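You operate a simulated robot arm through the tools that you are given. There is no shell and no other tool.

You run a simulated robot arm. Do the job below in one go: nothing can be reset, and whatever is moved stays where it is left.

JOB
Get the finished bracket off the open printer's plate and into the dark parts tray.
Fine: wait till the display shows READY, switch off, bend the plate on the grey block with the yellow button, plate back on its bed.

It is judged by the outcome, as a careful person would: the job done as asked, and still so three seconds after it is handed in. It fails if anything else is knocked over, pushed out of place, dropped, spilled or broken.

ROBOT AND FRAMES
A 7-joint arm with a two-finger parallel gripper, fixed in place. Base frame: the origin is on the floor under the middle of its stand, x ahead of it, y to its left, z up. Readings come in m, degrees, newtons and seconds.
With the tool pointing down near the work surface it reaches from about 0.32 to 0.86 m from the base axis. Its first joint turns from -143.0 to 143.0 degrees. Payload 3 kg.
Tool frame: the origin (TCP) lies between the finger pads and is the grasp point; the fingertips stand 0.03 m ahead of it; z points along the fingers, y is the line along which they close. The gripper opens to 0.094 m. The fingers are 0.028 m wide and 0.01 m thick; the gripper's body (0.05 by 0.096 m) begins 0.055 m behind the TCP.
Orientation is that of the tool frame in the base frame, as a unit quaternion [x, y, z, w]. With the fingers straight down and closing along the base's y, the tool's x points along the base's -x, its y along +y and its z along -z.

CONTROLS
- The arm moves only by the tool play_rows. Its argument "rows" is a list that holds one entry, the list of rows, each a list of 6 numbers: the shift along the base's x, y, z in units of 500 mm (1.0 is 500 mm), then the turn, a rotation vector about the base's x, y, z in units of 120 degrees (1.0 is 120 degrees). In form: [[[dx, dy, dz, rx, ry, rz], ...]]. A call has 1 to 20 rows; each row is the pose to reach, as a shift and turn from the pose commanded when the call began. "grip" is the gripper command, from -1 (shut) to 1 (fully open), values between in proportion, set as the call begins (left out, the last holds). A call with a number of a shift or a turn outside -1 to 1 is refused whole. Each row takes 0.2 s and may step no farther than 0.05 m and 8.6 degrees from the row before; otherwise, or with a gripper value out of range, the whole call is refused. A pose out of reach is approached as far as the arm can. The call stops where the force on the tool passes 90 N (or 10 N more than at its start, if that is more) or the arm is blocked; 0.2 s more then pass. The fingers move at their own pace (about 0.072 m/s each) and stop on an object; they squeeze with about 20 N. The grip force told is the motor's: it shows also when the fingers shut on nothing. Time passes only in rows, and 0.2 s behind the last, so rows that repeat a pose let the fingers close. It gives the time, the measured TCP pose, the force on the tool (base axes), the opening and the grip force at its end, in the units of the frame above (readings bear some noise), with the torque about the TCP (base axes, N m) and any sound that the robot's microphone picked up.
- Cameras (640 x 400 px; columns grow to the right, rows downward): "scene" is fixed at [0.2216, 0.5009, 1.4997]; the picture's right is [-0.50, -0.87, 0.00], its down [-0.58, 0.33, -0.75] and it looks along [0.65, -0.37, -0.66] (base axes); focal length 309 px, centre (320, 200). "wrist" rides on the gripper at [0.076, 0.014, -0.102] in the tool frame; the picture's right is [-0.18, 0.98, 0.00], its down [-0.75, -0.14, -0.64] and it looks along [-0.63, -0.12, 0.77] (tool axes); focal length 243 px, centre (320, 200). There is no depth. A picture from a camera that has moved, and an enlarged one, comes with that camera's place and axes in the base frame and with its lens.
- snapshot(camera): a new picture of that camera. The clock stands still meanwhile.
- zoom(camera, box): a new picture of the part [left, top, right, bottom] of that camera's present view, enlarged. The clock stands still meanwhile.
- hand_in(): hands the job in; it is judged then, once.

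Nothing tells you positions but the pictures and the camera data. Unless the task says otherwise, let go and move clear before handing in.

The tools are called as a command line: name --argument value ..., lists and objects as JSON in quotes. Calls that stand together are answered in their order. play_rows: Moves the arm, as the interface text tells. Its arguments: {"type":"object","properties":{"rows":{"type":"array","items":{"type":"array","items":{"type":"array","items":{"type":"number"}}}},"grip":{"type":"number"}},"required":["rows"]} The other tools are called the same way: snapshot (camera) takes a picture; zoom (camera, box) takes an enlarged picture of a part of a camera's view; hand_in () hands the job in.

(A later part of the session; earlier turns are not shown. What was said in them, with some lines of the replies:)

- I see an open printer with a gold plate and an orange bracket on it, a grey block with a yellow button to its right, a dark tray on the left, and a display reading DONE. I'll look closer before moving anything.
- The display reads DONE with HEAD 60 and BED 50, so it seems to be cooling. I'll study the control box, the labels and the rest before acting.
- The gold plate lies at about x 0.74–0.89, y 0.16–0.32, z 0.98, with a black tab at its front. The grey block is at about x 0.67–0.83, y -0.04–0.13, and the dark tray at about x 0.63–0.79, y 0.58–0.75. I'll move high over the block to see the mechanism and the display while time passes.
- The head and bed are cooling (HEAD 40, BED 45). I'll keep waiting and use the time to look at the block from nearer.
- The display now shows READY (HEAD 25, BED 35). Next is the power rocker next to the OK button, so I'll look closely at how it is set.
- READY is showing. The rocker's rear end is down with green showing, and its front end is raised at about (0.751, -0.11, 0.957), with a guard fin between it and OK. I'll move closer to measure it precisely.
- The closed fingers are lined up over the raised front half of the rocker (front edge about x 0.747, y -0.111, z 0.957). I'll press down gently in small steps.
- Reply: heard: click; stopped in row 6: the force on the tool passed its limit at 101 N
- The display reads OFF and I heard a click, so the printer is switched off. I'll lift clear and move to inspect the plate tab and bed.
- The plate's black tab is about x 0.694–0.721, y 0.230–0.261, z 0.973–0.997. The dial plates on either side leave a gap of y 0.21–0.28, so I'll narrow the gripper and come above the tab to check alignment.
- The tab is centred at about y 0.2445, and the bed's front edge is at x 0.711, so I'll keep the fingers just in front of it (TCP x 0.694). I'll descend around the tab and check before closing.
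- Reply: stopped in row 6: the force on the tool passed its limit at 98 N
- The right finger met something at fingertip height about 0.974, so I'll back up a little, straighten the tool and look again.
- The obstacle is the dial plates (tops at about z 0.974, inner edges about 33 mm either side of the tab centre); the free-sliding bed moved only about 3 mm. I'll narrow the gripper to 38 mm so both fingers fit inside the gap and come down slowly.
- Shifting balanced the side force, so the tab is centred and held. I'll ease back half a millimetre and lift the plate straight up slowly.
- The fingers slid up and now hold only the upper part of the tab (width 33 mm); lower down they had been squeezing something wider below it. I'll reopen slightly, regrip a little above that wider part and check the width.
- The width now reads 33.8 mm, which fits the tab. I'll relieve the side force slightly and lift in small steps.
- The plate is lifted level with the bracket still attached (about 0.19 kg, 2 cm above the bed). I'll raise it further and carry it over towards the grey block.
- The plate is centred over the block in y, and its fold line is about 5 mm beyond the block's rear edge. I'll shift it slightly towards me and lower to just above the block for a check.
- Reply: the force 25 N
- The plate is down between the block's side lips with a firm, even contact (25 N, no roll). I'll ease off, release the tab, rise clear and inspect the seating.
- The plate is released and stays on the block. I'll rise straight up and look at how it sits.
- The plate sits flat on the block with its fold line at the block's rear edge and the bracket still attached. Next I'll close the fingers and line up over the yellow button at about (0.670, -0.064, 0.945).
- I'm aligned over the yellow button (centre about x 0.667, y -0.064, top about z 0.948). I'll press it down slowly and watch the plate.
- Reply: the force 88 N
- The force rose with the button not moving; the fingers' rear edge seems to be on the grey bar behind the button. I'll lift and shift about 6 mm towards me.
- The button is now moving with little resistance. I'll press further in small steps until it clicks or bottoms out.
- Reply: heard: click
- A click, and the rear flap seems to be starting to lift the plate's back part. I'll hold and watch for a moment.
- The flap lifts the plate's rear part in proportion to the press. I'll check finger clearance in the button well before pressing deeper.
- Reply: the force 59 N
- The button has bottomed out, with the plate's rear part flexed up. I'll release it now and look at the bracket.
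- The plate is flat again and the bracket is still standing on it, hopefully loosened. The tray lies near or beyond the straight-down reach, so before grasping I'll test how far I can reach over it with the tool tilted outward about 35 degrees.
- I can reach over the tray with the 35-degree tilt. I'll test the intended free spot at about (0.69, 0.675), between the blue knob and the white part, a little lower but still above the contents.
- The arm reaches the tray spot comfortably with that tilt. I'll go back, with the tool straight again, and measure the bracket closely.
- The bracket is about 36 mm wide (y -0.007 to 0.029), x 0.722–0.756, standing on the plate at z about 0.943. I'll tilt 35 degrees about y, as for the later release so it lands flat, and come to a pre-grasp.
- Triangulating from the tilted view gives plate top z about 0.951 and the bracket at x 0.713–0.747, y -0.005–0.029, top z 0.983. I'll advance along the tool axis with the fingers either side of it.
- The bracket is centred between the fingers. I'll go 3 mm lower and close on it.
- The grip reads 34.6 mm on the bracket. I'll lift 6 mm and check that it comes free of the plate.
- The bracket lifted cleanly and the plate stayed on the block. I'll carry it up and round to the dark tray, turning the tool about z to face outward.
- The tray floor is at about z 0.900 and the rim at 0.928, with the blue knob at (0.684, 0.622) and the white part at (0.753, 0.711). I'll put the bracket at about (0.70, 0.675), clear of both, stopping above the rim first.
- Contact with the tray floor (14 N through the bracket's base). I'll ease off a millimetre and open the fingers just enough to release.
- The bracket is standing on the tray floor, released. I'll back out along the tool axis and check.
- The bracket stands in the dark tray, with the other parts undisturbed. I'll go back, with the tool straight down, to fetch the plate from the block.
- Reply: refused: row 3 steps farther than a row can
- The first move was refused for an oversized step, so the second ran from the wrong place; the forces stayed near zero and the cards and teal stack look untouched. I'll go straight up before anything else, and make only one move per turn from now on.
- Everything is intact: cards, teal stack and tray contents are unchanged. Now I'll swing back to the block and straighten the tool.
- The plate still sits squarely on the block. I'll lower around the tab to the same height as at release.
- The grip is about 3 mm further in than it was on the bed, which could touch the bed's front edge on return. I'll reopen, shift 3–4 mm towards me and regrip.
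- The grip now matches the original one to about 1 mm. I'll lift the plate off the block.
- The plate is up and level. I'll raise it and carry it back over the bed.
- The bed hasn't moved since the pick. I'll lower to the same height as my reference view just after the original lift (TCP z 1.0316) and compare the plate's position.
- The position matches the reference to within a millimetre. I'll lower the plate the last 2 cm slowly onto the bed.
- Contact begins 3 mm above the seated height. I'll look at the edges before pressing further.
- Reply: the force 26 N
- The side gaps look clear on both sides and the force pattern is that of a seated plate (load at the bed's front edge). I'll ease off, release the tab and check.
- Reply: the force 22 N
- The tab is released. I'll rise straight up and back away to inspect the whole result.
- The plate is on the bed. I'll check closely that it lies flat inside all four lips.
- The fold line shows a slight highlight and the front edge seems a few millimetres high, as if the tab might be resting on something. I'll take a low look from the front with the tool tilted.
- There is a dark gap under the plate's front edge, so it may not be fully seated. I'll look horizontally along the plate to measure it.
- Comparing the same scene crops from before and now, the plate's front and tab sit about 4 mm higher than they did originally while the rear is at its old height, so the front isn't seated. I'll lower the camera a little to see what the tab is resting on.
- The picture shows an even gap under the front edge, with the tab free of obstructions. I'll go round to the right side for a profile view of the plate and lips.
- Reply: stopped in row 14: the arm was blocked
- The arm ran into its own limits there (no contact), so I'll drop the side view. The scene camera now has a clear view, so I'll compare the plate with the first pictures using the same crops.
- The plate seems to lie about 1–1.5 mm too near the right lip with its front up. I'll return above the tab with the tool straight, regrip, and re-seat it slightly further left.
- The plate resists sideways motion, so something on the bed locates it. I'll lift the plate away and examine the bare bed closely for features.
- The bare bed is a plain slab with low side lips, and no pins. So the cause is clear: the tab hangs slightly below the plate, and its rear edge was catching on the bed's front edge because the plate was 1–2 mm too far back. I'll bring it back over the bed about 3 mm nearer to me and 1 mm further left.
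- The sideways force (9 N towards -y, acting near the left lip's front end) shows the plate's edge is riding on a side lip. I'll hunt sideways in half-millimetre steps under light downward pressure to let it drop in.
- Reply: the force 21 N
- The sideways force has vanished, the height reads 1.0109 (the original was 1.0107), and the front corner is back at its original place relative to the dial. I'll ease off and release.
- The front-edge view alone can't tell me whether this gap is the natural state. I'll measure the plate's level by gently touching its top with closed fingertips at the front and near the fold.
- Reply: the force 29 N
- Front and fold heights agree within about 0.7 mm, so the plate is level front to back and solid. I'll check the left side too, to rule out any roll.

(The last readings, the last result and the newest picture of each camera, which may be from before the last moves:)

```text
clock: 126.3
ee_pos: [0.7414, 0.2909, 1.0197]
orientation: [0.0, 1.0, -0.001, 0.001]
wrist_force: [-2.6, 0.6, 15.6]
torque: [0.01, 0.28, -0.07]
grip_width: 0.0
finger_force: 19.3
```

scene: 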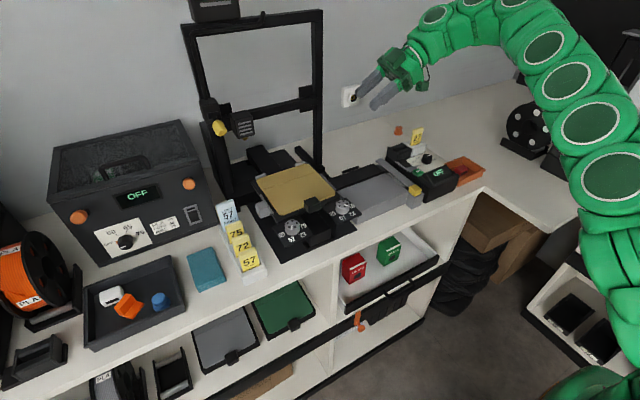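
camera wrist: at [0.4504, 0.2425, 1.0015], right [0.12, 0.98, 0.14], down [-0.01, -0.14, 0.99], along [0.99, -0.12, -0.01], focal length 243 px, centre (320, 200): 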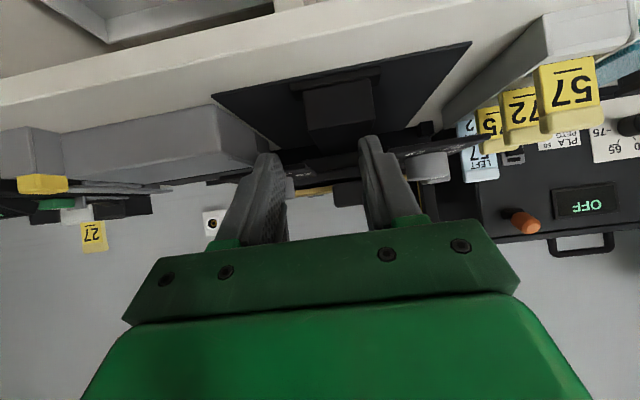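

The left front touches at the same height, so the plate lies level and firm at its original height (top about z 0.990) inside its lips. I'll lift off and return the arm to its starting position.

play_rows --grip 1 --rows '[[[0, 0, 0.02, 0, 0, 0], [0, 0, 0.07, 0, 0, 0], [0, 0, 0.14, 0, 0, 0], [-0.02, -0.02, 0.22, 0, 0, 0], [-0.08, -0.04, 0.29, 0, 0, 0], [-0.15, -0.06, 0.35, 0, 0, 0], [-0.22, -0.08, 0.41, 0, 0, 0], [-0.3, -0.1, 0.46, 0, 0, 0], [-0.38, -0.11, 0.5, 0, 0, 0], [-0.46, -0.12, 0.52, 0, 0, 0], [-0.48, -0.12, 0.52, 0, 0, 0]]]'

snapshot --camera "scene"

zoom --camera "scene" --box '[250, 160, 350, 240]'

zoom --camera "wrist" --box '[230, 110, 430, 250]'

zoom --camera "scene" --box '[60, 180, 280, 360]'

zoom --camera "scene" --box '[330, 110, 490, 220]'

```text
clock: 128.7
ee_pos: [0.5015, 0.2322, 1.2787]
orientation: [-0.001, 1.0, -0.001, 0.0]
wrist_force: [0.5, 0.2, -1.1]
torque: [0.02, 0.01, -0.02]
grip_width: 0.0942
finger_force: 0.0
```

```text
taken
```

scene: 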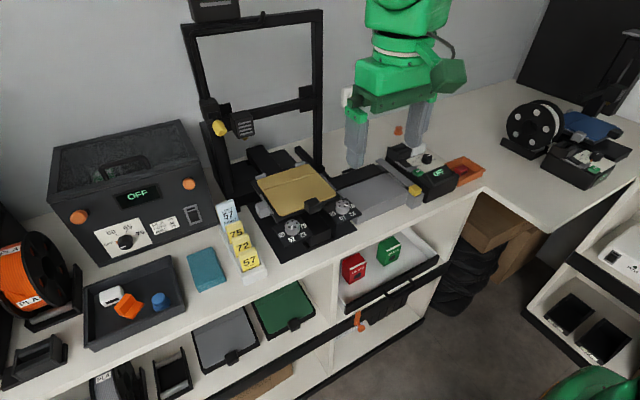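

```text
5.00 times, centred on (300, 200) of scene
camera zoom: at [0.2216, 0.5009, 1.4997], right [-0.5, -0.87, 0.0], down [-0.58, 0.33, -0.75], along [0.65, -0.37, -0.66], focal length 1543 px, centre (420, 200)
```

zoom: 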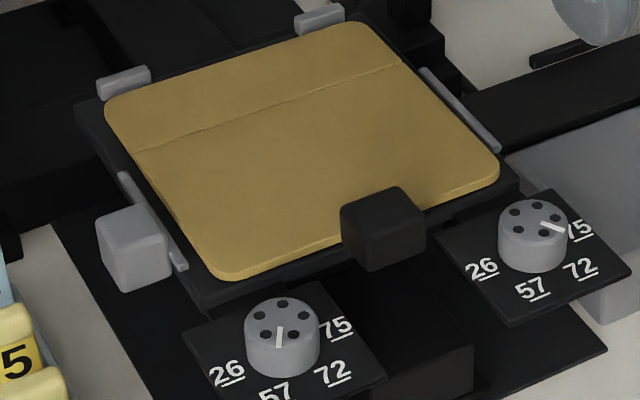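

```text
2.86 times, centred on (330, 180) of wrist
camera zoom: at [0.4248, 0.2455, 1.3822], right [0.18, 0.98, 0.0], down [0.75, -0.14, 0.64], along [0.63, -0.12, -0.77], focal length 693 px, centre (291, 257)
```

zoom: 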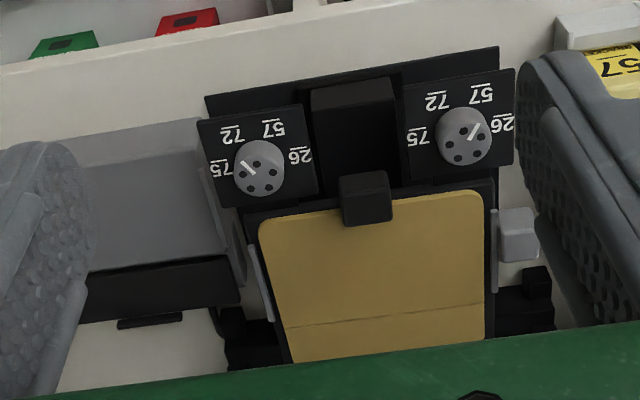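

```text
2.22 times, centred on (170, 270) of scene
camera zoom: at [0.2216, 0.5009, 1.4997], right [-0.5, -0.87, 0.0], down [-0.58, 0.33, -0.75], along [0.65, -0.37, -0.66], focal length 686 px, centre (653, 44)
```

zoom: 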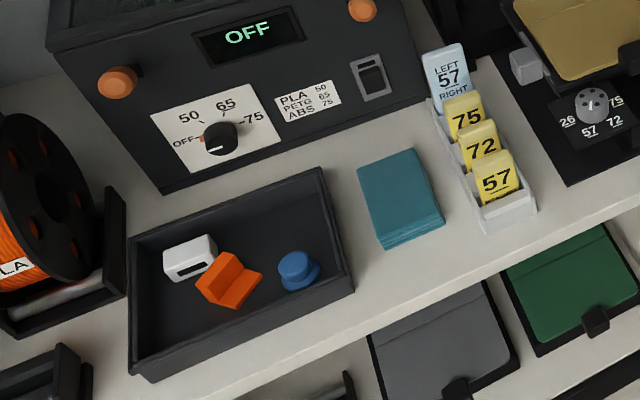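

```text
3.64 times, centred on (410, 165) of scene
camera zoom: at [0.2216, 0.5009, 1.4997], right [-0.5, -0.87, 0.0], down [-0.58, 0.33, -0.75], along [0.65, -0.37, -0.66], focal length 1122 px, centre (-7, 327)
```

zoom: 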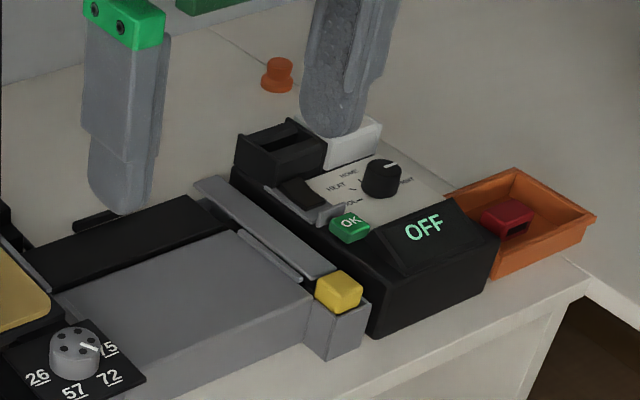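

Compared with the first wrist picture from the same place, the plate sits in its original position on the bed. The bracket stands in the dark tray, the display reads OFF, nothing else has moved, and the arm is clear with the gripper open, so I'm handing in.

hand_in

```text
The job is handed in.
```

The bracket is in the dark parts tray, and the gold plate is back on the printer's bed, level and inside its lips. I handed the job in with the arm clear; no verdict has come back yet.

- **READY and off:** I waited until the display showed READY (head 25, bed 35), then pressed the rocker. The display now reads OFF.
- **Bend:** I put the plate on the grey block and pressed the yellow button to the bottom. The rear of the plate flexed up, and the bracket then lifted off freely.
- **Tray:** the bracket stands clear of the blue knob and the white part, which did not move.

Four things did not go cleanly:

- **Dial plate:** on the way down to the plate's tab, a finger hit the right dial plate with about 98 N. The dials look unchanged, but the sliding bed shifted about 3 mm and ended about 1–2 mm from its original position.
- **Yellow button:** my first press landed partly on the grey bar behind the button, at about 84 N. I saw no damage.
- **Wrong move near the cards:** one arm move was refused and the next ran from the wrong place, bringing the gripper close to the number cards and the teal stack. Nothing was touched.
- **Plate return:** the first placement on the bed didn't look fully seated, so I lifted the plate and set it down again. Touching it at three points then showed it level to within about 1 mm.
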